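You operate a simulated robot arm through the tools that you are given. There is no shell and no other tool.

You are at the controls of a simulated robot arm. One attempt, no reset.

Task
Fit the blue adapter in the white core and check it on the steel post.
Fine: adapter fully home, core down over the post, one full turn till the display says TRUE, then lift it off to the grey mat.

The check looks at the end state, three seconds after you hand in, the way a careful person would. Anything else that was tipped, shoved, dropped, spilled or broken makes it a failure.

Robot
A 6-joint arm with a two-finger gripper, fixed in place. Base frame: the origin is on the floor under the middle of its stand, x ahead of it, y to its left, z up; the work surface is at about z = 860. Readings come in mm, degrees, newtons and seconds.
It reaches about 1417 mm from its shoulder. Its first joint turns from -166.0 to 166.0 degrees. Payload 3.43 kg.
The tool frame sits at the grasp point between the pads (the TCP): z along the fingers, y along the line on which they close. The tips reach 20 mm beyond it. The gripper opens to 190 mm; its body begins 248 mm behind the TCP.
Orientation is told as [roll, pitch, yaw] about the base's x, y, z axes, in that order, counted from this pose: with the fingers straight down and closing along the base's y, the tool's x points along the base's -x, its y along +y and its z along -z.

Tools
- The arm moves only by the tool nudge_tool. Its argument "targets" is a list of rows, each a list of 3 entries, a list of its own where there are three numbers: the closure, from 0 (fully open) to 1 (shut), then the shift along the tool's x, y, z in m, then the turn, a rotation vector about the tool's x, y, z in degrees. In form: [[hand, [tx, ty, tz], [ax, ay, az]], ...]. A call has 1 to 20 rows; each row shifts and turns the commanded pose from where the row before left it, along the tool's axes as they then stand. Rows are played at 5 a second. More than 50 mm and 8.6 degrees between two rows, or a gripper value outside its range, and nothing of the call is played. A pose out of reach is approached as far as the arm can. The call stops where the force on the tool passes 90 N (or 10 N more than at its start, if that is more) or the arm is blocked; 0.2 s more then pass. The fingers move at their own pace (about 153 mm/s each) and stop on an object; they squeeze with about 32 N. The grip force told is the motor's: it shows also when the fingers shut on nothing. Time passes only in rows, and 0.2 s behind the last, so rows that do not move let the fingers close. The reply holds the time, the measured pose of the TCP, the force on the tool along the base axes, the opening and the grip force, in the units named above and with some noise, with the torque about the TCP (base axes, N m) and any sound that the robot's microphone picked up.
- Cameras (640 x 400 px; columns grow to the right, rows downward): "scene" is fixed at [399.2, -500.9, 1620.2]; the picture's right is [-0.55, -0.83, 0.00], its down [-0.78, 0.52, -0.36] and it looks along [0.30, -0.20, -0.93] (base axes); focal length 301 px, centre (320, 200). "wrist" rides on the gripper at [70, -8, -288] in the tool frame; the picture's right is [0.12, 0.99, 0.00], its down [-0.96, 0.12, -0.25] and it looks along [-0.24, 0.03, 0.97] (tool axes); focal length 261 px, centre (320, 200). There is no depth. A picture from a camera that has moved, and an enlarged one, comes with that camera's place and axes in the base frame and with its lens.
- grab_frame(camera): a new picture of that camera. The clock stands still meanwhile.
- raise_lower(by): moves the trunk up (or, below 0, down) by that many mm; the arm rides with it, the base frame stays. It gives what a move gives, with no picture.
- zoom(camera, box): a new picture of the part [left, top, right, bottom] of that camera's present view, enlarged. The clock stands still meanwhile.
- hand_in(): hands the job in; it is judged then, once.

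Nothing tells you positions but the pictures and the camera data. Unless the task says otherwise, let go and move clear before handing in.

The tools are called after "Emit:" as a command line: name --argument value ..., lists and objects as JSON in quotes. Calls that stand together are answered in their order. nudge_tool: Moves the arm, as the interface text tells. Its arguments: {"type":"object","properties":{"targets":{"type":"array"}},"required":["targets"]} The other tools are called the same way: raise_lower (by) moves the trunk up or down; grab_frame (camera) takes a picture; zoom (camera, box) takes an enlarged picture of a part of a camera's view; hand_in () hands the job in.

At the start:

```text
t: 0.0
position: [595.4, -568.4, 1212.7]
tool_rot: [-0.1, 0.0, 0.0]
contact_force: [-0.6, -0.6, 0.1]
wrist_torque: [0.03, 0.01, 0.0]
gripper_width: 189.9
grasp_force: 0.0
trunk travel left (down, up): [-325.0, 115.0]
```

scene: 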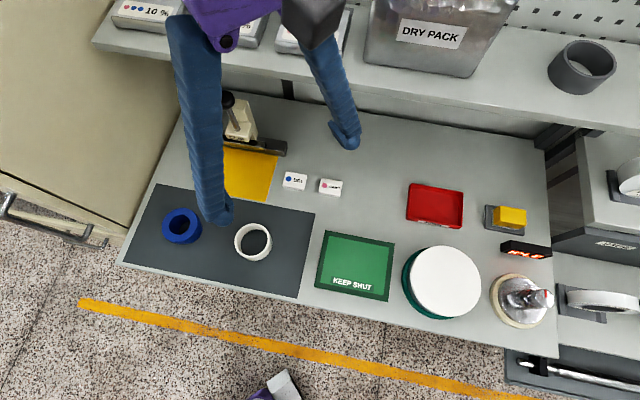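
wrist: 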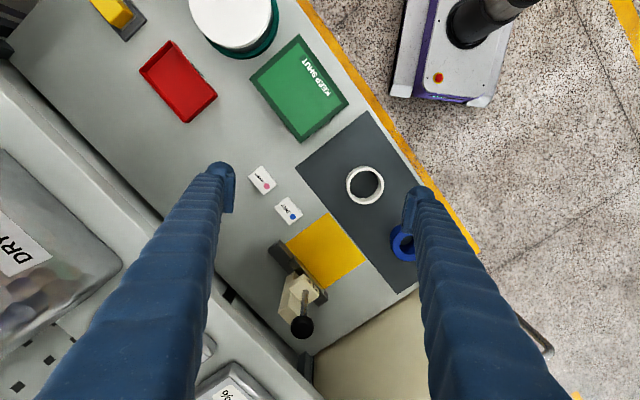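

I see a bench with a dark grey mat that holds the blue adapter and the white core (a ring). At the other end there is a metallic post-like device beside a display. I'll look closer before moving anything.

Emit:
zoom --camera "scene" --box '[120, 180, 320, 305]'

Emit:
zoom --camera "scene" --box '[380, 170, 580, 350]'

Emit:
zoom --camera "scene" --box '[200, 80, 360, 210]'

Emit:
zoom --camera "wrist" --box '[240, 100, 440, 350]'

Emit:
zoom --camera "wrist" --box '[0, 0, 360, 160]'

```text
3.20 times, centred on (220, 242) of scene
camera zoom: at [399.2, -500.9, 1620.2], right [-0.55, -0.83, 0.0], down [-0.78, 0.52, -0.36], along [0.3, -0.2, -0.93], focal length 963 px, centre (640, 64)
```

zoom: 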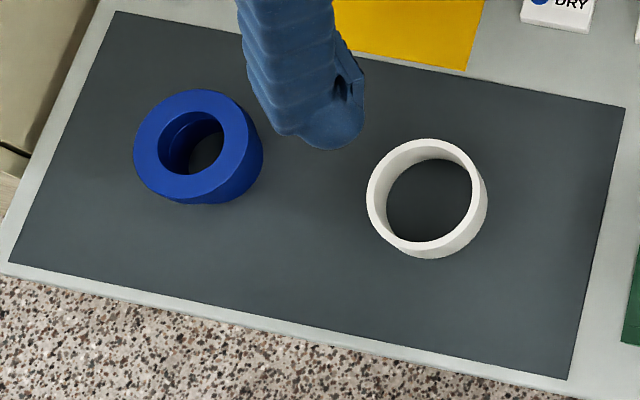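

```text
2.22 times, centred on (480, 260) of scene
camera zoom: at [399.2, -500.9, 1620.2], right [-0.55, -0.83, 0.0], down [-0.78, 0.52, -0.36], along [0.3, -0.2, -0.93], focal length 669 px, centre (-36, 67)
```

zoom: 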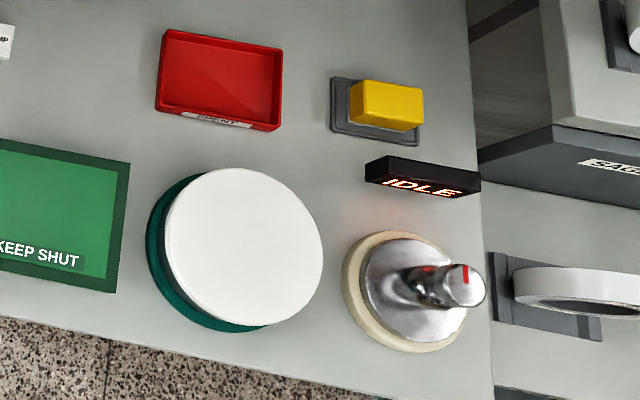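

```text
3.08 times, centred on (280, 145) of scene
camera zoom: at [399.2, -500.9, 1620.2], right [-0.55, -0.83, 0.0], down [-0.78, 0.52, -0.36], along [0.3, -0.2, -0.93], focal length 926 px, centre (443, 369)
```

zoom: 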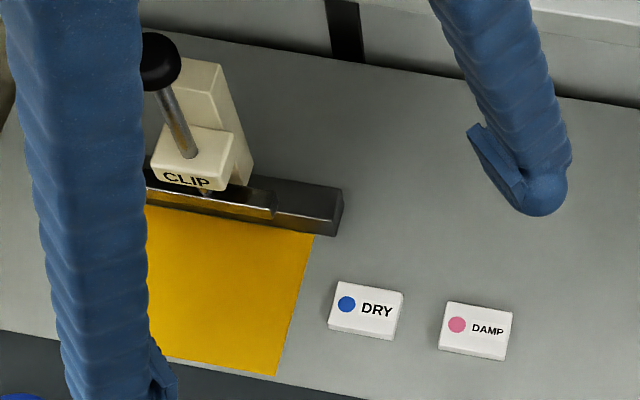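

```text
1.60 times, centred on (340, 225) of wrist
camera zoom: at [527.2, -578.2, 1500.4], right [-0.12, 0.99, 0.0], down [0.96, 0.12, 0.25], along [0.24, 0.03, -0.97], focal length 417 px, centre (288, 160)
```

zoom: 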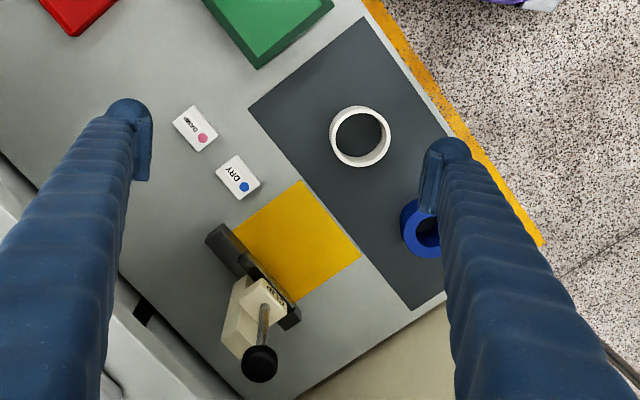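

```text
1.78 times, centred on (180, 80) of wrist
camera zoom: at [527.2, -578.2, 1500.4], right [-0.12, 0.99, 0.0], down [0.96, 0.12, 0.25], along [0.24, 0.03, -0.97], focal length 463 px, centre (569, 413)
```

zoom: 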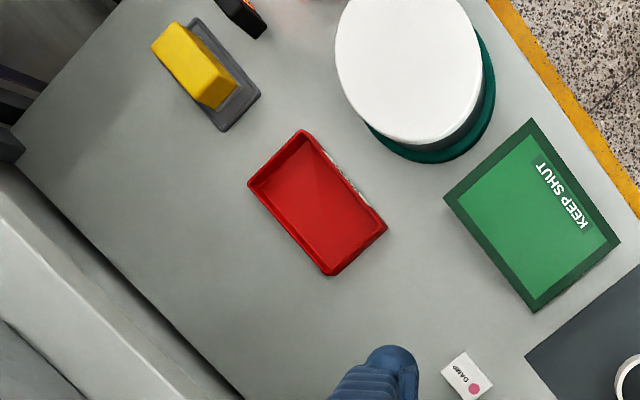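

The bench runs at 45° in the base frame. I place the adapter near (766, -326), the core near (633, -457) and the post near (168, -911). I'll move the wrist camera over the adapter, staying high, to see its shape.

Emit:
nudge_tool --targets '[[0, [-0.01475, 0.0294, 0.0116], [0, 0, 0]], [0, [-0.01475, 0.0294, 0.0116], [0, 0, 0]], [0, [-0.01475, 0.0294, 0.0116], [0, 0, 0]], [0, [-0.01475, 0.0294, 0.0116], [0, 0, 0]], [0, [-0.01475, 0.0294, 0.0116], [0, 0, 0]], [0, [-0.01475, 0.0294, 0.0116], [0, 0, 0]], [0, [-0.01475, 0.0294, 0.0116], [0, 0, 0]], [0, [-0.01475, 0.0294, 0.0116], [0, 0, 0]], [0, [0, 0, 0], [0, 0, 0]]]'

```text
t: 2.0
position: [713.7, -333.1, 1120.7]
tool_rot: [0.1, 0.0, 0.0]
contact_force: [0.9, -0.2, 0.1]
wrist_torque: [-0.03, -0.02, 0.01]
gripper_width: 189.8
grasp_force: 0.2
trunk travel left (down, up): [-325.0, 115.0]
```

The arm reached the viewing pose. I'll take pictures of the adapter and core from here.

Emit:
grab_frame --camera "wrist"

Emit:
grab_frame --camera "scene"

Emit:
zoom --camera "wrist" --box '[220, 60, 440, 280]'

```text
taken
camera wrist: at [645.3, -342.8, 1408.6], right [-0.12, 0.99, 0.0], down [0.96, 0.11, 0.25], along [0.25, 0.03, -0.97], focal length 261 px, centre (320, 200)
```

wrist: 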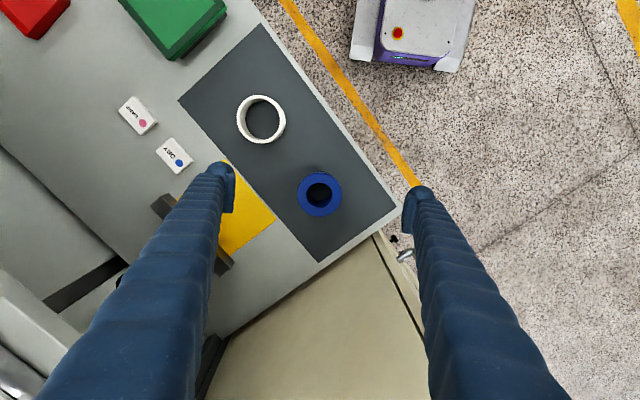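

```text
taken
```

scene: 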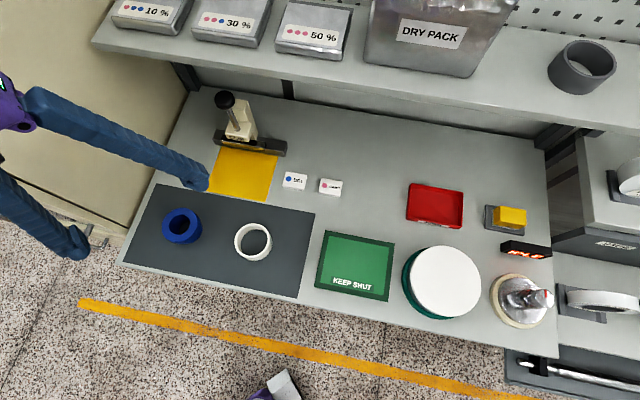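

```text
1.82 times, centred on (330, 170) of wrist
camera zoom: at [645.3, -342.8, 1408.6], right [-0.12, 0.99, 0.0], down [0.96, 0.11, 0.25], along [0.25, 0.03, -0.97], focal length 474 px, centre (302, 254)
```

zoom: 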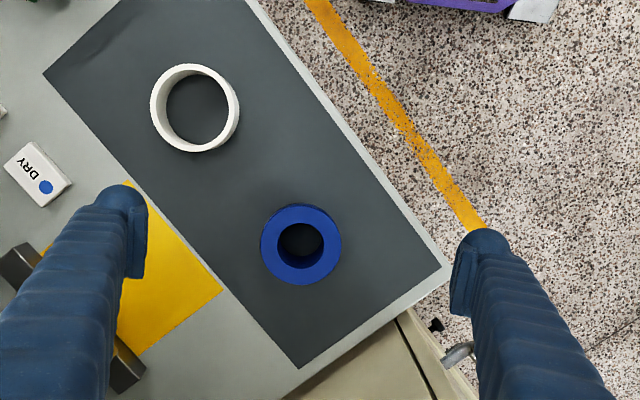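

The adapter is nearly under the camera. I'll zoom further to see its steps and any key or mark.

Emit:
zoom --camera "wrist" --box '[285, 160, 355, 225]'

Emit:
zoom --camera "wrist" --box '[225, 85, 300, 155]'

Emit:
zoom --camera "scene" --box '[150, 195, 220, 255]'

Emit:
zoom --camera "scene" --box '[220, 210, 290, 270]'

Emit:
zoom --camera "scene" --box '[480, 225, 570, 335]'

```text
6.15 times, centred on (320, 192) of wrist
camera zoom: at [645.3, -342.8, 1408.6], right [-0.12, 0.99, 0.0], down [0.96, 0.11, 0.25], along [0.25, 0.03, -0.97], focal length 1604 px, centre (320, 246)
```

zoom: 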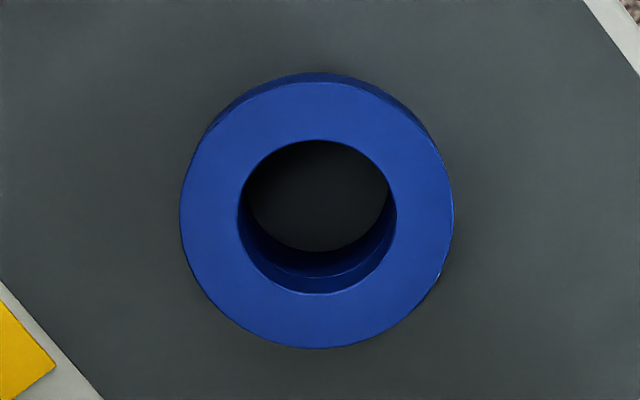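

```text
5.71 times, centred on (262, 120) of wrist
camera zoom: at [645.3, -342.8, 1408.6], right [-0.12, 0.99, 0.0], down [0.96, 0.11, 0.25], along [0.25, 0.03, -0.97], focal length 1489 px, centre (649, 657)
```

zoom: 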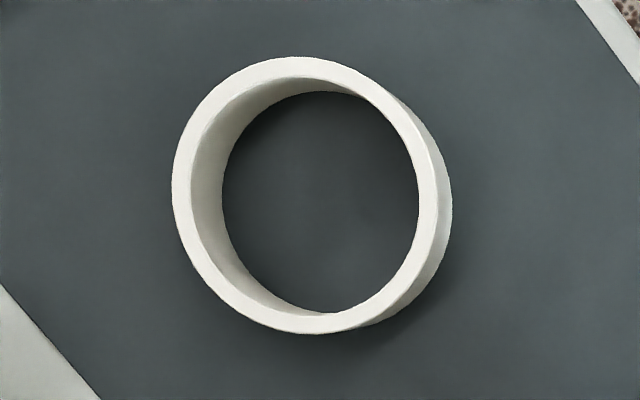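

```text
6.67 times, centred on (185, 225) of scene
camera zoom: at [399.2, -500.9, 1620.2], right [-0.55, -0.83, 0.0], down [-0.78, 0.52, -0.36], along [0.3, -0.2, -0.93], focal length 2007 px, centre (1220, 33)
```

zoom: 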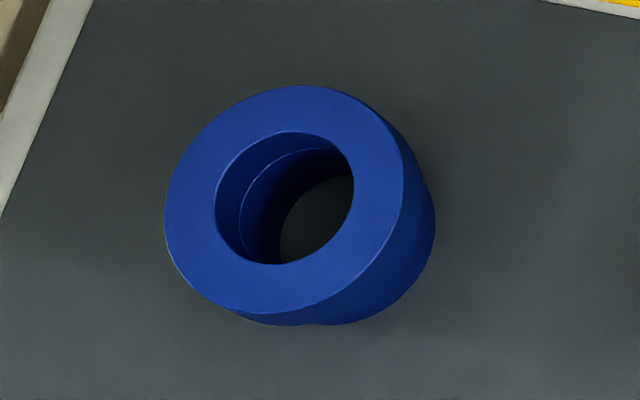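

```text
6.67 times, centred on (255, 240) of scene
camera zoom: at [399.2, -500.9, 1620.2], right [-0.55, -0.83, 0.0], down [-0.78, 0.52, -0.36], along [0.3, -0.2, -0.93], focal length 2007 px, centre (753, -67)
```

zoom: 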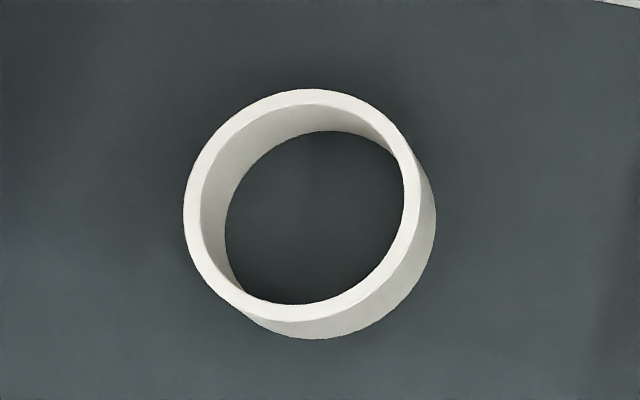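

```text
3.64 times, centred on (525, 280) of scene
camera zoom: at [399.2, -500.9, 1620.2], right [-0.55, -0.83, 0.0], down [-0.78, 0.52, -0.36], along [0.3, -0.2, -0.93], focal length 1095 px, centre (-426, -91)
```

zoom: 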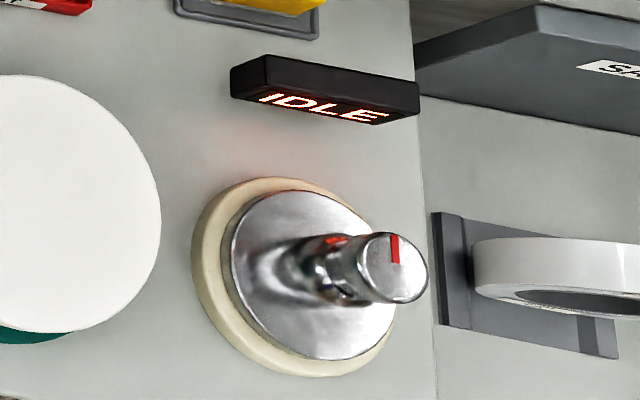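

The adapter has a wide flange on top (about 88 mm) with a plug below it. The core is a plain ring, about 87 mm outside and 75 mm inside. I need the heights, so I'll back off and tilt the wrist camera for a side view, keeping the fingers well above everything.

Emit:
nudge_tool --targets '[[0, [0.0137, 0, 0.032], [0, 0, 0]], [0, [0.0137, 0, 0.032], [0, 0, 0]], [0, [0.0137, 0, 0.032], [0, 0, 0]], [0, [0.0137, 0, 0.032], [0, 0, 0]], [0, [0, 0, 0], [0, -7.5, 0]], [0, [0, 0, 0], [0, -7.5, 0]], [0, [0, 0, 0], [0, -7.5, 0]], [0, [0, 0, 0], [0, -7.5, 0]], [0, [0, 0, 0], [0, 0, 0]]]'

Emit:
grab_frame --camera "wrist"

```text
t: 4.0
position: [661.8, -318.8, 990.9]
tool_rot: [2.1, -23.3, 0.0]
contact_force: [0.7, -0.4, -0.7]
wrist_torque: [0.04, 0.0, 0.01]
gripper_width: 189.9
grasp_force: 0.0
out of reach, approached as far as the arm can: row 7, 8
trunk travel left (down, up): [-325.0, 115.0]
```

```text
taken
camera wrist: at [485.2, -339.6, 1226.9], right [-0.12, 0.99, -0.01], down [0.78, 0.11, 0.61], along [0.61, 0.06, -0.79], focal length 261 px, centre (320, 200)
```

wrist: 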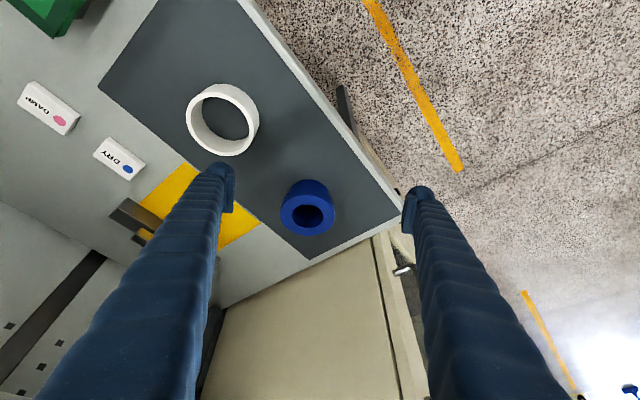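

The tilt was limited to about 23°, but it gives an oblique view. I'll zoom in on both parts.

Emit:
zoom --camera "wrist" --box '[270, 170, 350, 245]'

Emit:
zoom --camera "wrist" --box '[180, 75, 270, 165]'

```text
5.33 times, centred on (310, 208) of wrist
camera zoom: at [485.2, -339.6, 1226.9], right [-0.12, 0.99, -0.01], down [0.78, 0.11, 0.61], along [0.61, 0.06, -0.79], focal length 1390 px, centre (373, 160)
```

zoom: 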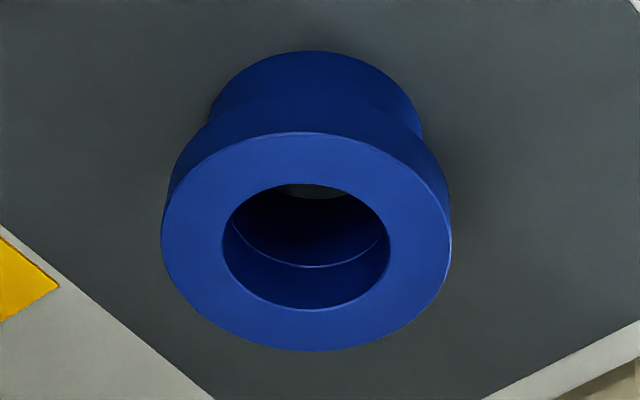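

```text
4.44 times, centred on (225, 120) of wrist
camera zoom: at [485.2, -339.6, 1226.9], right [-0.12, 0.99, -0.01], down [0.78, 0.11, 0.61], along [0.61, 0.06, -0.79], focal length 1158 px, centre (742, 556)
```

zoom: 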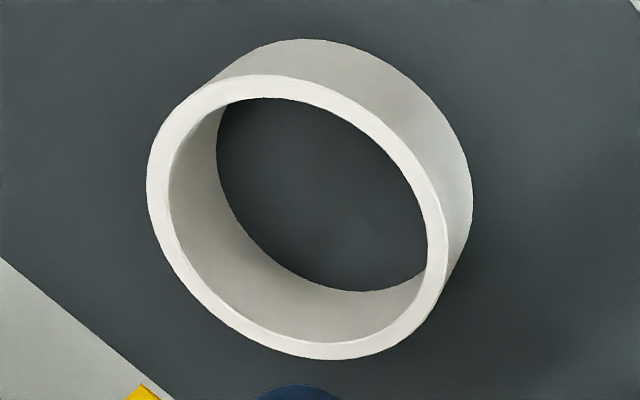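

The profile is clear: an upper flange with a narrower plug below it, and a stepped bore. I'll zoom tighter to measure the flange thickness.

Emit:
zoom --camera "wrist" --box '[285, 175, 335, 207]'

Emit:
zoom --camera "wrist" --box '[275, 190, 339, 240]'

```text
12.50 times, centred on (310, 191) of wrist
camera zoom: at [485.2, -339.6, 1226.9], right [-0.12, 0.99, -0.01], down [0.78, 0.11, 0.61], along [0.61, 0.06, -0.79], focal length 3258 px, centre (445, 312)
```

zoom: 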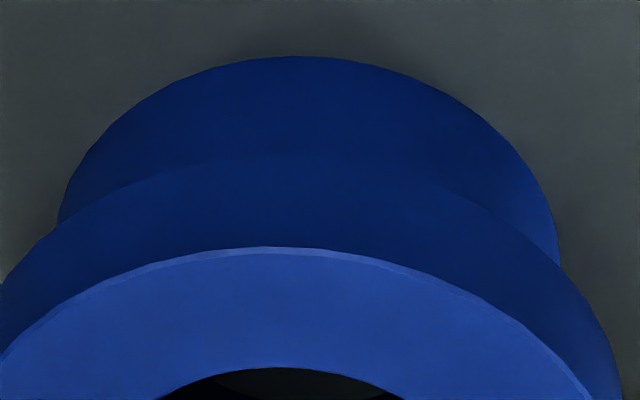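

```text
8.00 times, centred on (307, 215) of wrist
camera zoom: at [485.2, -339.6, 1226.9], right [-0.12, 0.99, -0.01], down [0.78, 0.11, 0.61], along [0.61, 0.06, -0.79], focal length 2085 px, centre (424, 80)
```

zoom: 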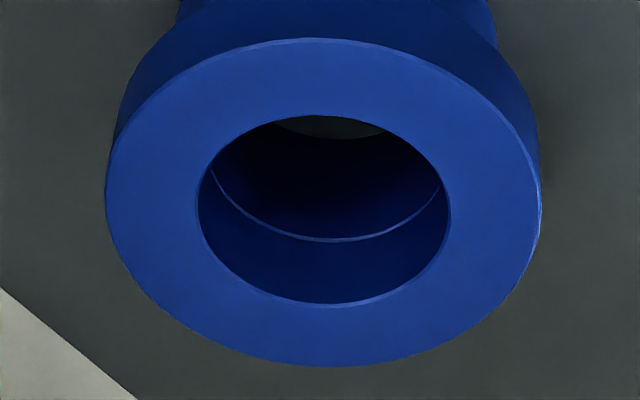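

Measured so far: the adapter centre is about (761, -329), its flange spans z 895–914 and its plug is about 74 mm across and 34 mm long. The core centre is about (633, -459) and its top is near z 896. I'll undo part of the tilt and check the pose.

Emit:
nudge_tool --targets '[[0, [0, 0, 0], [0, 7.5, 0]], [0, [0, 0, 0], [0, 7.5, 0]], [0, [0, 0, 0], [0, 0, 0]]]'

```text
t: 4.8
position: [664.0, -312.5, 991.8]
tool_rot: [2.8, -11.9, 0.5]
contact_force: [-0.5, 0.0, 0.4]
wrist_torque: [-0.03, -0.03, 0.0]
gripper_width: 190.3
grasp_force: 0.0
out of reach, approached as far as the arm can: row 1
trunk travel left (down, up): [-325.0, 115.0]
```

The pose is between my two expectations, so I'll let it settle and read it again.

Emit:
nudge_tool --targets '[[0, [0, 0, 0], [0, 0, 0]], [0, [0, 0, 0], [0, 0, 0]]]'

```text
t: 5.4
position: [664.9, -314.4, 990.9]
tool_rot: [2.8, -11.9, 0.5]
contact_force: [-1.2, 0.3, 0.9]
wrist_torque: [-0.01, 0.01, -0.03]
gripper_width: 190.1
grasp_force: 0.1
trunk travel left (down, up): [-325.0, 115.0]
```

The pose is settled at 12° of tilt. I'll level the tool and move it above the adapter.

Emit:
nudge_tool --targets '[[0, [0, 0, 0], [1.42, 5.95, 0.4]], [0, [0, 0, 0], [1.42, 5.95, 0.4]], [0, [-0.0322, -0.0052, -0.003], [0, 0, 0]], [0, [-0.0322, -0.0052, -0.003], [0, 0, 0]], [0, [-0.0322, -0.0052, -0.003], [0, 0, 0]], [0, [0, 0, 0], [0, 0, 0]]]'

Emit:
grab_frame --camera "wrist"

```text
t: 6.8
position: [760.0, -329.4, 999.5]
tool_rot: [0.0, 0.1, 0.0]
contact_force: [-0.4, 0.8, -0.1]
wrist_torque: [0.05, -0.02, -0.02]
gripper_width: 190.1
grasp_force: 0.1
trunk travel left (down, up): [-325.0, 115.0]
```

```text
taken
camera wrist: at [691.5, -339.6, 1288.1], right [-0.12, 0.99, 0.0], down [0.96, 0.12, 0.25], along [0.24, 0.03, -0.97], focal length 261 px, centre (320, 200)
```

wrist: 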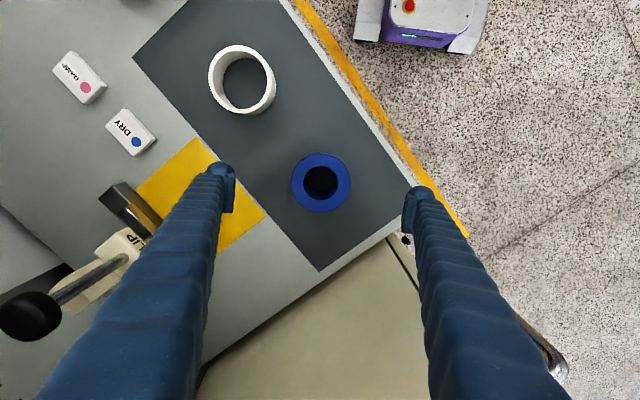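

The tool is level above the adapter. I'll zoom to refine how well it is centred.

Emit:
zoom --camera "wrist" --box '[280, 145, 360, 220]'

Emit:
zoom --camera "wrist" --box '[195, 35, 290, 125]'

Emit:
zoom --camera "wrist" --box '[190, 150, 450, 250]'

```text
5.33 times, centred on (320, 182) of wrist
camera zoom: at [691.5, -339.6, 1288.1], right [-0.12, 0.99, 0.0], down [0.96, 0.12, 0.25], along [0.24, 0.03, -0.97], focal length 1390 px, centre (320, 293)
```

zoom: 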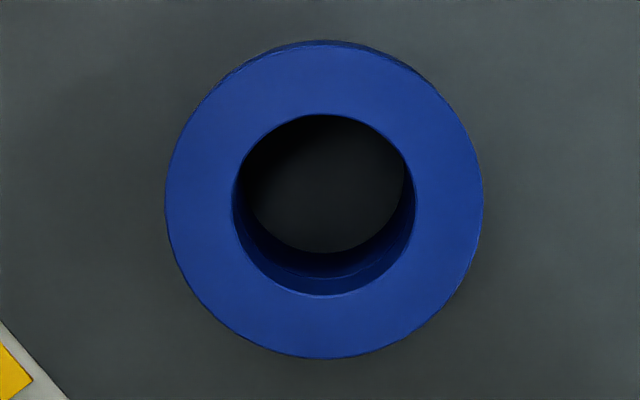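

```text
4.44 times, centred on (242, 80) of wrist
camera zoom: at [691.5, -339.6, 1288.1], right [-0.12, 0.99, 0.0], down [0.96, 0.12, 0.25], along [0.24, 0.03, -0.97], focal length 1158 px, centre (664, 733)
```

zoom: 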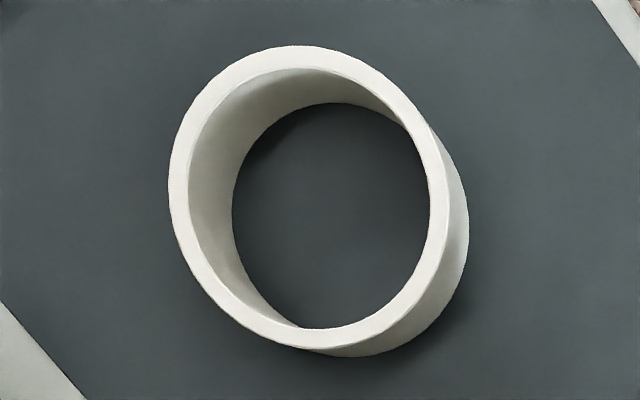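

```text
2.46 times, centred on (320, 200) of wrist
camera zoom: at [691.5, -339.6, 1288.1], right [-0.12, 0.99, 0.0], down [0.96, 0.12, 0.25], along [0.24, 0.03, -0.97], focal length 642 px, centre (320, 200)
```

zoom: 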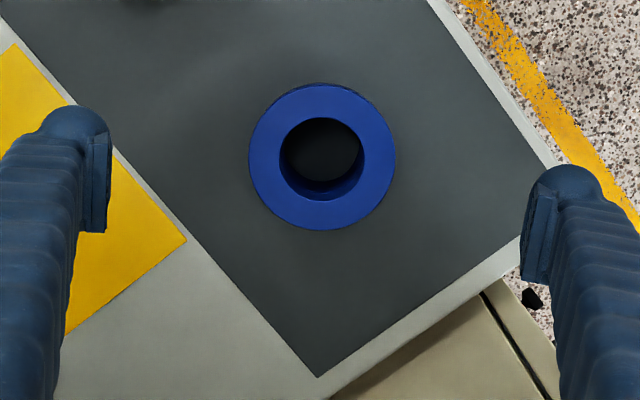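

The adapter sits within about 2 mm of the tool axis. Before grasping it I'll do the same check over the core, so the relative offset is accurate. The empty gripper stays at the same height.

Emit:
nudge_tool --targets '[[0, [0.0319, -0.0321, 0], [0, 0, 0]], [0, [0.0319, -0.0321, 0], [0, 0, 0]], [0, [0.0319, -0.0321, 0], [0, 0, 0]], [0, [0.0319, -0.0321, 0], [0, 0, 0]], [0, [0, 0, 0], [0, 0, 0]], [0, [0, 0, 0], [0, 0, 0]]]'

Emit:
zoom --camera "wrist" --box '[280, 145, 360, 220]'

Emit:
grab_frame --camera "wrist"

```text
t: 8.2
position: [633.3, -457.8, 999.3]
tool_rot: [0.0, 0.1, 0.0]
contact_force: [0.0, 0.6, 0.1]
wrist_torque: [-0.09, -0.01, -0.03]
gripper_width: 189.7
grasp_force: 0.1
trunk travel left (down, up): [-325.0, 115.0]
```

```text
5.33 times, centred on (320, 182) of wrist
camera zoom: at [564.2, -467.5, 1286.7], right [-0.12, 0.99, 0.0], down [0.96, 0.12, 0.25], along [0.24, 0.03, -0.97], focal length 1390 px, centre (320, 293)
```

zoom: 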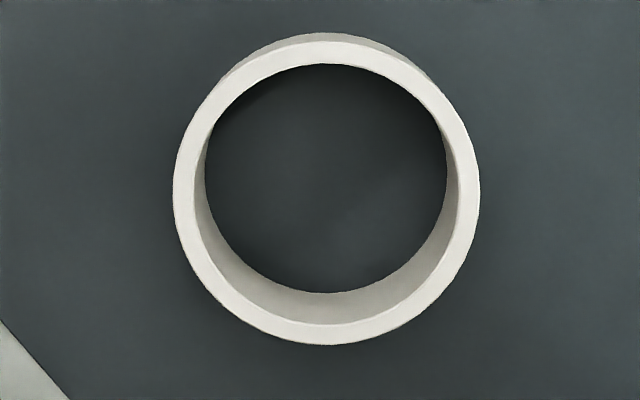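

```text
taken
camera wrist: at [564.2, -467.5, 1286.7], right [-0.12, 0.99, 0.0], down [0.96, 0.12, 0.25], along [0.24, 0.03, -0.97], focal length 261 px, centre (320, 200)
```

wrist: 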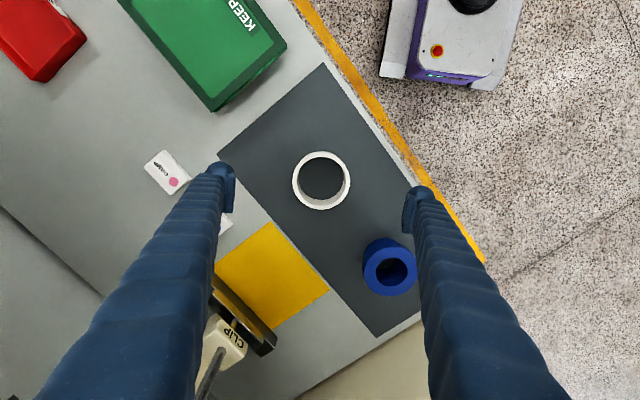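

The core top measures about 87.6 mm outside and 75 mm inside. The core-to-adapter offset is (-127.2, -127.8) in tool command terms. I'll go back to the adapter and descend to the flange, with the tips kept above its underside.

Emit:
nudge_tool --targets '[[0, [-0.0319, 0.0321, 0], [0, 0, 0]], [0, [-0.0319, 0.0321, 0], [0, 0, 0]], [0, [-0.0319, 0.0321, 0], [0, 0, 0]], [0, [-0.0319, 0.0339, 0], [0, 0, 0]], [0, [0, 0, 0.027], [0, 0, 0]], [0, [0, 0, 0.027], [0, 0, 0]], [0, [0, 0, 0.027], [0, 0, 0]], [0, [0, 0, 0], [0, 0, 0]]]'

Emit:
grab_frame --camera "wrist"

Emit:
zoom --camera "scene" --box '[120, 140, 280, 280]'

```text
t: 10.0
position: [759.9, -328.3, 917.5]
tool_rot: [0.0, 0.0, 0.0]
contact_force: [0.7, -0.7, -0.6]
wrist_torque: [0.02, -0.01, 0.0]
gripper_width: 190.0
grasp_force: 0.1
trunk travel left (down, up): [-325.0, 115.0]
```

```text
taken
camera wrist: at [690.5, -338.0, 1206.7], right [-0.12, 0.99, 0.0], down [0.96, 0.12, 0.25], along [0.24, 0.03, -0.97], focal length 261 px, centre (320, 200)
```

wrist: 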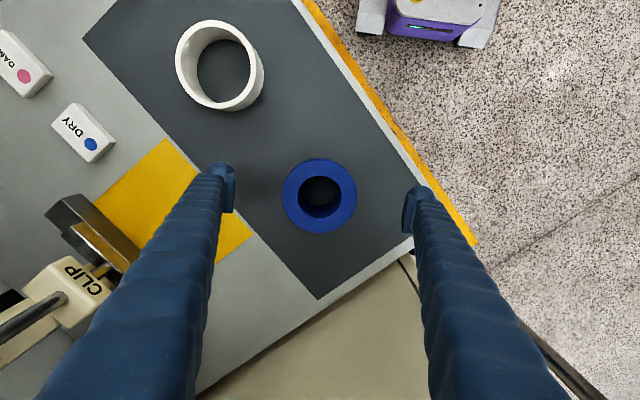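

```text
2.86 times, centred on (200, 210) of scene
camera zoom: at [399.2, -500.9, 1620.2], right [-0.55, -0.83, 0.0], down [-0.78, 0.52, -0.36], along [0.3, -0.2, -0.93], focal length 860 px, centre (663, 171)
```

zoom: 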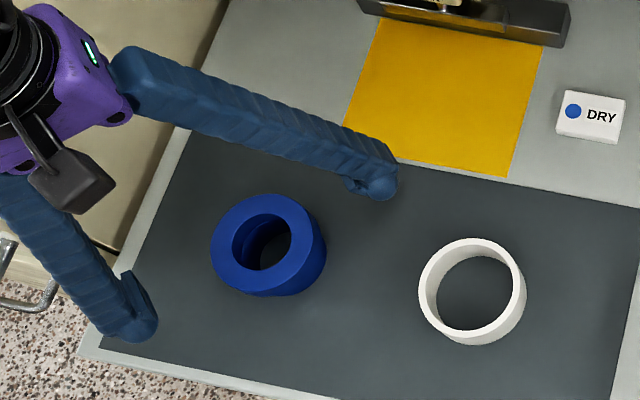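

The fingers straddle the flange symmetrically, so I'll close on it.

Emit:
nudge_tool --targets '[[1, [0, 0, 0], [0, 0, 0]], [1, [0, 0, 0], [0, 0, 0]], [1, [0, 0, 0], [0, 0, 0]], [1, [0, 0, 0], [0, 0, 0]]]'

Emit:
grab_frame --camera "wrist"

Emit:
zoom --camera "scene" --box '[120, 140, 280, 280]'

```text
t: 11.0
position: [758.7, -327.4, 919.3]
tool_rot: [0.0, 0.1, 0.0]
contact_force: [0.4, 0.3, 0.8]
wrist_torque: [-0.05, -0.02, -0.01]
gripper_width: 85.1
grasp_force: 32.1
trunk travel left (down, up): [-325.0, 115.0]
```

```text
taken
camera wrist: at [690.8, -337.5, 1206.6], right [-0.12, 0.99, 0.0], down [0.96, 0.12, 0.25], along [0.24, 0.03, -0.97], focal length 261 px, centre (320, 200)
```

wrist: 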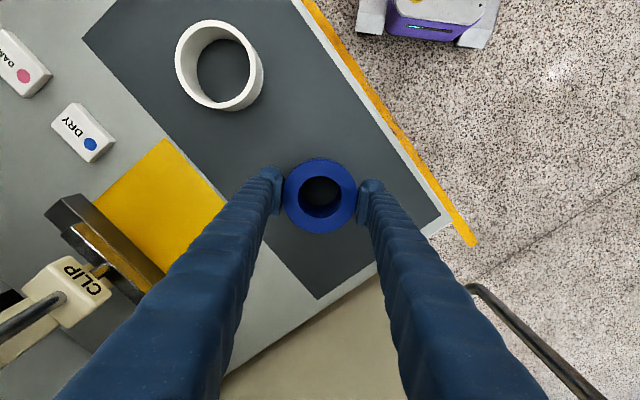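

```text
2.86 times, centred on (200, 210) of scene
camera zoom: at [399.2, -500.9, 1620.2], right [-0.55, -0.83, 0.0], down [-0.78, 0.52, -0.36], along [0.3, -0.2, -0.93], focal length 860 px, centre (663, 171)
```

zoom: 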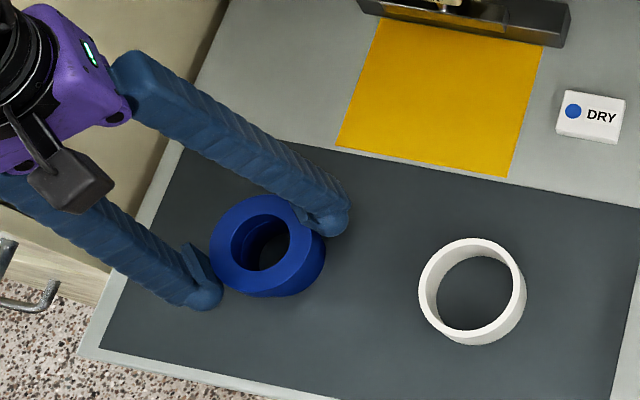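

It holds the flange at 85 mm with 32 N. I'll lift straight up and check.

Emit:
nudge_tool --targets '[[1, [0, 0, -0.01], [0, 0, 0]], [1, [0, 0, -0.025], [0, 0, 0]], [1, [0, 0, -0.03], [0, 0, 0]], [1, [0, 0, -0.03], [0, 0, 0]], [1, [0, 0, 0], [0, 0, 0]]]'

Emit:
grab_frame --camera "wrist"

Emit:
grab_frame --camera "scene"

```text
t: 12.2
position: [760.1, -326.5, 1012.2]
tool_rot: [0.0, 0.1, -0.1]
contact_force: [-0.2, 0.2, -0.9]
wrist_torque: [-0.04, 0.06, 0.01]
gripper_width: 85.3
grasp_force: 31.9
trunk travel left (down, up): [-325.0, 115.0]
```

```text
taken
camera wrist: at [692.1, -336.5, 1300.5], right [-0.12, 0.99, 0.0], down [0.96, 0.12, 0.25], along [0.24, 0.03, -0.97], focal length 261 px, centre (320, 200)
```

wrist: 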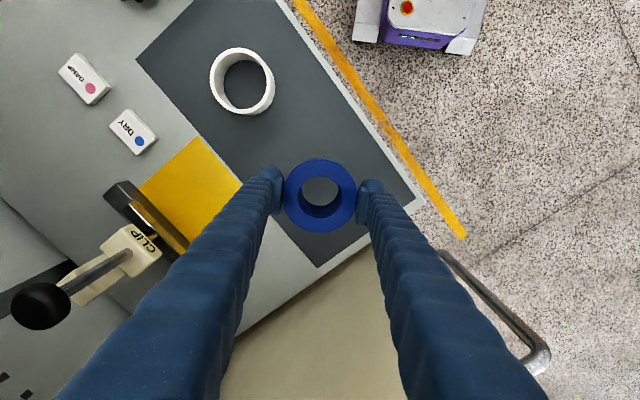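

```text
taken
```

scene: 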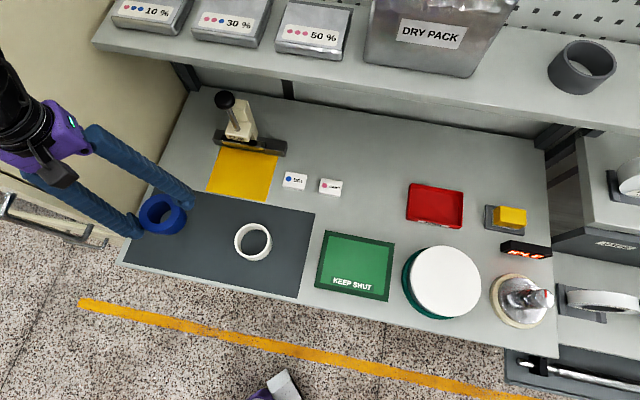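

The adapter is lifted cleanly. I'll measure where it sits in the gripper before moving over the core.

Emit:
zoom --camera "wrist" --box '[260, 140, 380, 250]'

Emit:
zoom --camera "scene" --box '[110, 170, 230, 260]'

```text
3.64 times, centred on (320, 195) of wrist
camera zoom: at [692.1, -336.5, 1300.5], right [-0.12, 0.99, 0.0], down [0.96, 0.12, 0.25], along [0.24, 0.03, -0.97], focal length 948 px, centre (320, 218)
```

zoom: 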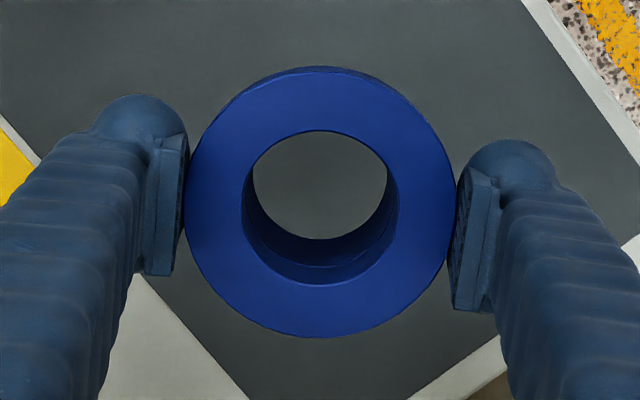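

```text
4.44 times, centred on (170, 215) of scene
camera zoom: at [399.2, -500.9, 1620.2], right [-0.55, -0.83, 0.0], down [-0.78, 0.52, -0.36], along [0.3, -0.2, -0.93], focal length 1338 px, centre (987, 133)
```

zoom: 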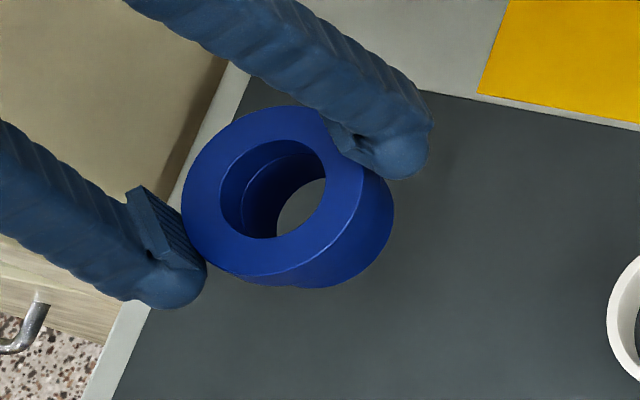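

The adapter sits almost on the tool axis and was lifted level. I'll move it sideways to hover above the core at this safe height.

Emit:
nudge_tool --targets '[[1, [0.03195, -0.03215, 0], [0, 0, 0]], [1, [0.03195, -0.03215, 0], [0, 0, 0]], [1, [0.03195, -0.03215, 0], [0, 0, 0]], [1, [0.03195, -0.03215, 0], [0, 0, 0]], [1, [0, 0, 0.02], [0, 0, 0]], [1, [0, 0, 0.018], [0, 0, 0]], [1, [0, 0, 0], [0, 0, 0]]]'

Emit:
zoom --camera "scene" --box '[210, 195, 300, 275]'

Emit:
zoom --camera "wrist" --box '[260, 130, 380, 250]'

```text
t: 13.8
position: [632.9, -454.9, 976.9]
tool_rot: [0.0, 0.0, 0.0]
contact_force: [0.0, 0.0, -0.6]
wrist_torque: [0.07, 0.0, -0.03]
gripper_width: 85.0
grasp_force: 32.3
trunk travel left (down, up): [-325.0, 115.0]
```

```text
5.00 times, centred on (255, 235) of scene
camera zoom: at [399.2, -500.9, 1620.2], right [-0.55, -0.83, 0.0], down [-0.78, 0.52, -0.36], along [0.3, -0.2, -0.93], focal length 1505 px, centre (645, 25)
```

zoom: 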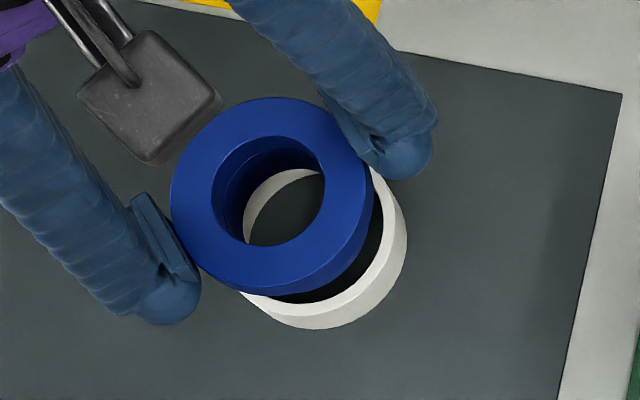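

```text
3.33 times, centred on (320, 190) of wrist
camera zoom: at [563.4, -464.5, 1264.5], right [-0.12, 0.99, 0.0], down [0.96, 0.12, 0.25], along [0.24, 0.03, -0.97], focal length 869 px, centre (320, 233)
```

zoom: 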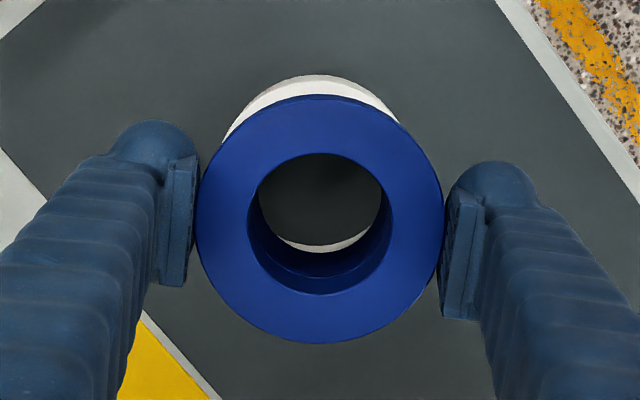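

The adapter hovers over the core, and the core rim shows concentrically beneath it. I'll zoom in from both cameras to verify alignment before lowering.

Emit:
zoom --camera "scene" --box '[240, 210, 296, 266]'

Emit:
zoom --camera "wrist" --box '[290, 140, 350, 178]'

Emit:
zoom --camera "wrist" --box '[298, 175, 342, 212]'

```text
7.14 times, centred on (268, 238) of scene
camera zoom: at [399.2, -500.9, 1620.2], right [-0.55, -0.83, 0.0], down [-0.78, 0.52, -0.36], along [0.3, -0.2, -0.93], focal length 2150 px, centre (691, -71)
```

zoom: 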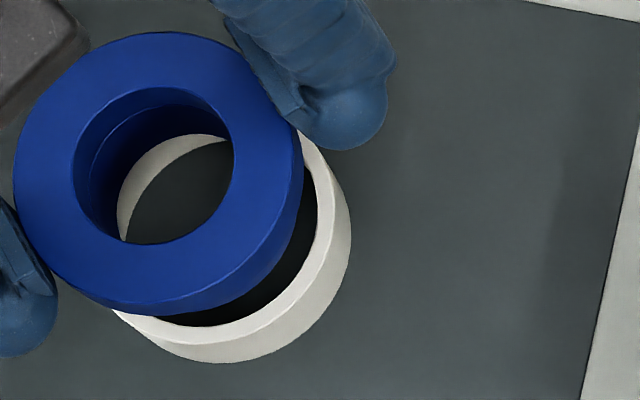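

```text
10.53 times, centred on (320, 159) of wrist
camera zoom: at [563.4, -464.5, 1264.5], right [-0.12, 0.99, 0.0], down [0.96, 0.12, 0.25], along [0.24, 0.03, -0.97], focal length 2744 px, centre (320, 632)
```

zoom: 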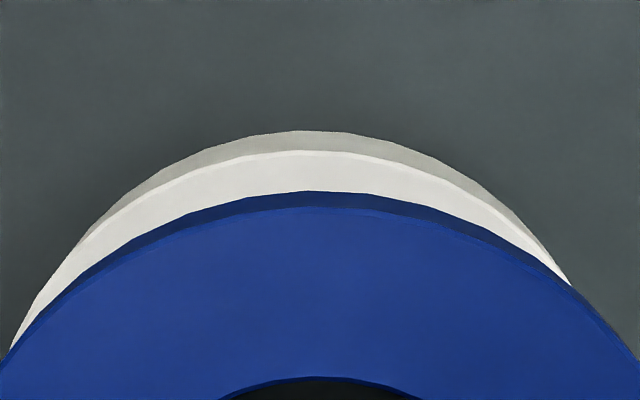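

```text
10.81 times, centred on (320, 194) of wrist
camera zoom: at [563.4, -464.5, 1264.5], right [-0.12, 0.99, 0.0], down [0.96, 0.12, 0.25], along [0.24, 0.03, -0.97], focal length 2818 px, centre (320, 270)
```

zoom: 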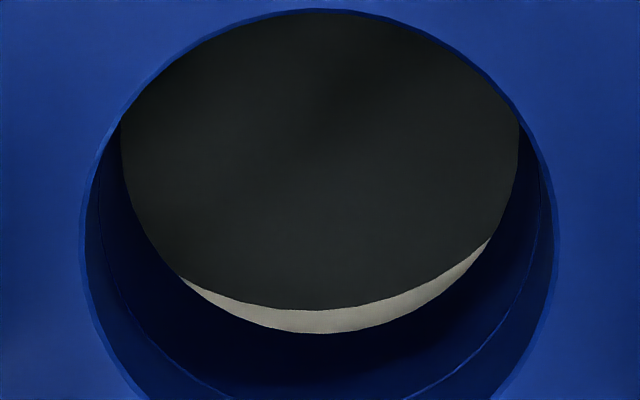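

Alignment is close. Comparing edges, the core centre is about 1.1 mm further in -y and 0.3 mm in -x relative to the adapter. I'll correct that, drop to just above the core and look again.

Emit:
nudge_tool --targets '[[1, [0.0003, -0.0011, 0], [0, 0, 0]], [1, [0, 0, 0.009], [0, 0, 0]], [1, [0, 0, 0.008], [0, 0, 0]], [1, [0, 0, 0], [0, 0, 0]]]'

Emit:
zoom --camera "scene" --box '[228, 206, 284, 262]'

Emit:
zoom --camera "wrist" --box '[298, 175, 342, 212]'

Emit:
zoom --camera "wrist" --box '[280, 145, 360, 195]'

```text
t: 14.8
position: [631.6, -456.7, 960.3]
tool_rot: [0.0, 0.1, 0.0]
contact_force: [-0.6, 0.4, -0.4]
wrist_torque: [0.01, -0.01, 0.04]
gripper_width: 85.1
grasp_force: 31.6
trunk travel left (down, up): [-325.0, 115.0]
```

```text
7.14 times, centred on (256, 234) of scene
camera zoom: at [399.2, -500.9, 1620.2], right [-0.55, -0.83, 0.0], down [-0.78, 0.52, -0.36], along [0.3, -0.2, -0.93], focal length 2150 px, centre (777, -43)
```

zoom: 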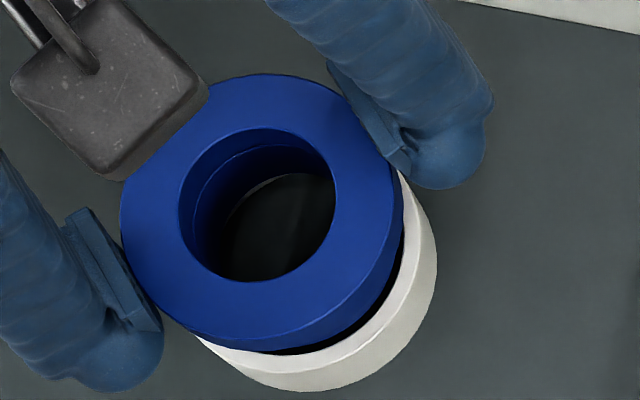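

```text
10.81 times, centred on (320, 194) of wrist
camera zoom: at [563.3, -466.3, 1247.3], right [-0.12, 0.99, 0.0], down [0.96, 0.12, 0.25], along [0.24, 0.03, -0.97], focal length 2818 px, centre (320, 270)
```

zoom: 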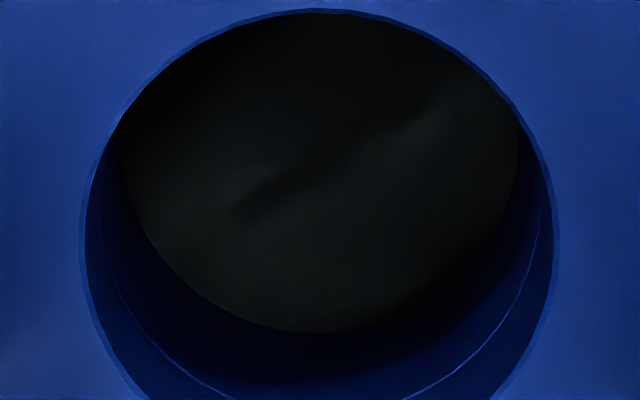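

```text
8.00 times, centred on (320, 170) of wrist
camera zoom: at [563.3, -466.3, 1247.3], right [-0.12, 0.99, 0.0], down [0.96, 0.12, 0.25], along [0.24, 0.03, -0.97], focal length 2085 px, centre (320, 440)
```

zoom: 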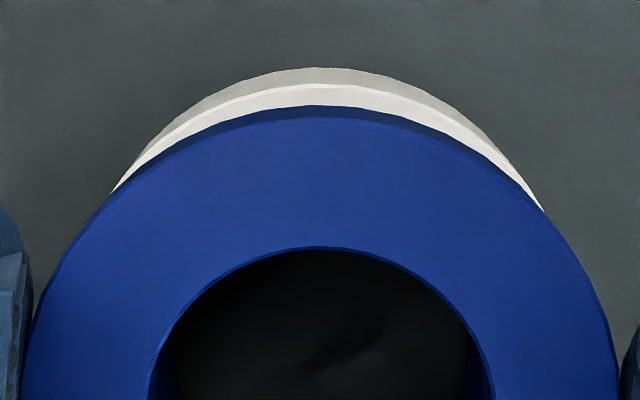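

Both views agree to within about half a millimetre, and a +0.3 mm y trim remains. I'll lower slowly and watch the force.

Emit:
nudge_tool --targets '[[1, [0, 0.0003, 0], [0, 0, 0]], [1, [0, 0, 0.003], [0, 0, 0]], [1, [0, 0, 0.003], [0, 0, 0]], [1, [0, 0, 0.002], [0, 0, 0]], [1, [0, 0, 0.002], [0, 0, 0]], [1, [0, 0, 0.002], [0, 0, 0]], [1, [0, 0, 0], [0, 0, 0]]]'

Emit:
zoom --camera "scene" --box '[228, 206, 284, 262]'

```text
t: 16.4
position: [632.3, -456.5, 947.1]
tool_rot: [0.0, 0.0, 0.0]
contact_force: [0.0, -0.8, -1.4]
wrist_torque: [0.0, 0.0, 0.0]
gripper_width: 85.0
grasp_force: 32.0
trunk travel left (down, up): [-325.0, 115.0]
```

```text
7.14 times, centred on (256, 234) of scene
camera zoom: at [399.2, -500.9, 1620.2], right [-0.55, -0.83, 0.0], down [-0.78, 0.52, -0.36], along [0.3, -0.2, -0.93], focal length 2150 px, centre (777, -43)
```

zoom: 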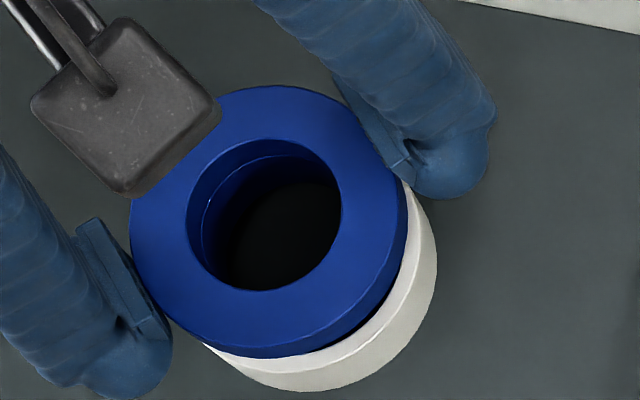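

There is no contact force, so the plug is at the rim or already inside. I'll continue down in small steps.

Emit:
nudge_tool --targets '[[1, [0, 0, 0.002], [0, 0, 0]], [1, [0, 0, 0.002], [0, 0, 0]], [1, [0, 0, 0.002], [0, 0, 0]], [1, [0, 0, 0.002], [0, 0, 0]], [1, [0, 0, 0.002], [0, 0, 0]], [1, [0, 0, 0], [0, 0, 0]]]'

```text
t: 17.8
position: [632.6, -456.6, 936.0]
tool_rot: [-0.1, 0.1, 0.0]
contact_force: [0.1, -0.1, -1.8]
wrist_torque: [0.0, -0.02, -0.01]
gripper_width: 85.3
grasp_force: 32.0
trunk travel left (down, up): [-325.0, 115.0]
```

Still no resistance. I'll keep going toward the seat.

Emit:
nudge_tool --targets '[[1, [0, 0, 0.002], [0, 0, 0]], [1, [0, 0, 0.002], [0, 0, 0]], [1, [0, 0, 0.002], [0, 0, 0]], [1, [0, 0, 0.002], [0, 0, 0]], [1, [0, 0, 0.002], [0, 0, 0]], [1, [0, 0, 0], [0, 0, 0]]]'

Emit:
zoom --camera "scene" --box '[228, 206, 284, 262]'

```text
t: 19.2
position: [631.5, -456.0, 927.5]
tool_rot: [0.0, 0.1, 0.0]
contact_force: [-0.3, -0.1, -0.8]
wrist_torque: [0.02, 0.0, -0.01]
gripper_width: 85.1
grasp_force: 31.5
trunk travel left (down, up): [-325.0, 115.0]
```

```text
7.14 times, centred on (256, 234) of scene
camera zoom: at [399.2, -500.9, 1620.2], right [-0.55, -0.83, 0.0], down [-0.78, 0.52, -0.36], along [0.3, -0.2, -0.93], focal length 2150 px, centre (777, -43)
```

zoom: 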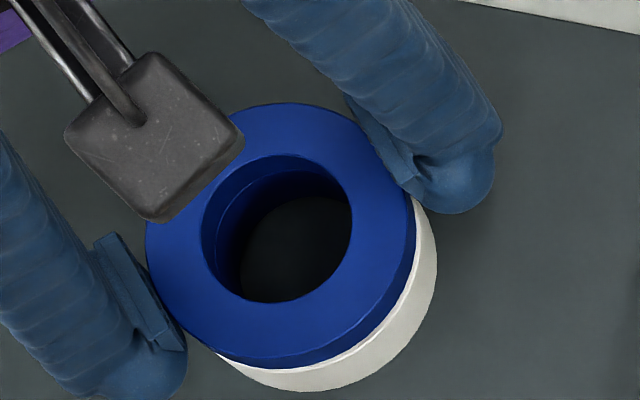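

The plug is well inside the core, with about 6–8 mm of gap left. I'll use 1 mm steps and watch for contact.

Emit:
nudge_tool --targets '[[1, [0, 0, 0.0015], [0, 0, 0]], [1, [0, 0, 0.0015], [0, 0, 0]], [1, [0, 0, 0.001], [0, 0, 0]], [1, [0, 0, 0.001], [0, 0, 0]], [1, [0, 0, 0], [0, 0, 0]]]'

```text
t: 20.4
position: [632.6, -455.9, 921.9]
tool_rot: [0.0, 0.0, -0.1]
contact_force: [2.0, 1.4, 7.3]
wrist_torque: [0.07, 0.06, 0.0]
gripper_width: 85.2
grasp_force: 32.0
trunk travel left (down, up): [-325.0, 115.0]
```

A 7 N upward force has appeared. I'll check the gap in the scene view to see whether this is the seat.

Emit:
zoom --camera "scene" --box '[236, 220, 284, 264]'

Emit:
zoom --camera "wrist" --box '[280, 145, 360, 195]'

```text
9.09 times, centred on (260, 242) of scene
camera zoom: at [399.2, -500.9, 1620.2], right [-0.55, -0.83, 0.0], down [-0.78, 0.52, -0.36], along [0.3, -0.2, -0.93], focal length 2737 px, centre (866, -182)
```

zoom: 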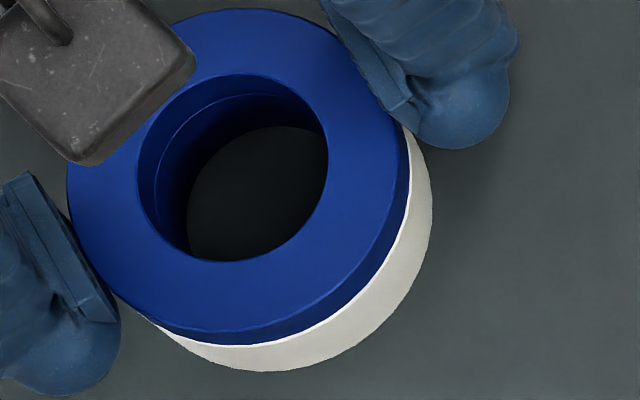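

```text
8.00 times, centred on (320, 170) of wrist
camera zoom: at [563.5, -465.6, 1210.6], right [-0.12, 0.99, 0.0], down [0.96, 0.12, 0.25], along [0.25, 0.03, -0.97], focal length 2085 px, centre (320, 440)
```

zoom: 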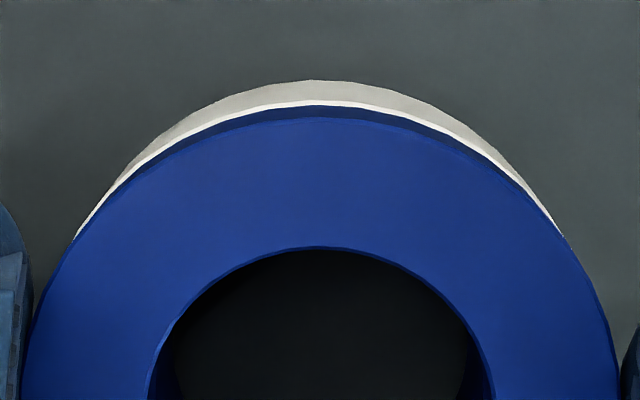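

Only a thin rim of the core is visible, so it is either home or within a millimetre or two. I'll press on gently in 0.5 mm steps.

Emit:
nudge_tool --targets '[[1, [0, 0, 0.0005], [0, 0, 0]], [1, [0, 0, 0.0005], [0, 0, 0]], [1, [0, 0, 0], [0, 0, 0]]]'

```text
t: 21.2
position: [633.7, -456.2, 922.5]
tool_rot: [-0.2, 0.0, 0.0]
contact_force: [1.3, 0.5, 20.6]
wrist_torque: [0.07, 0.09, 0.18]
gripper_width: 85.3
grasp_force: 31.8
trunk travel left (down, up): [-325.0, 115.0]
```

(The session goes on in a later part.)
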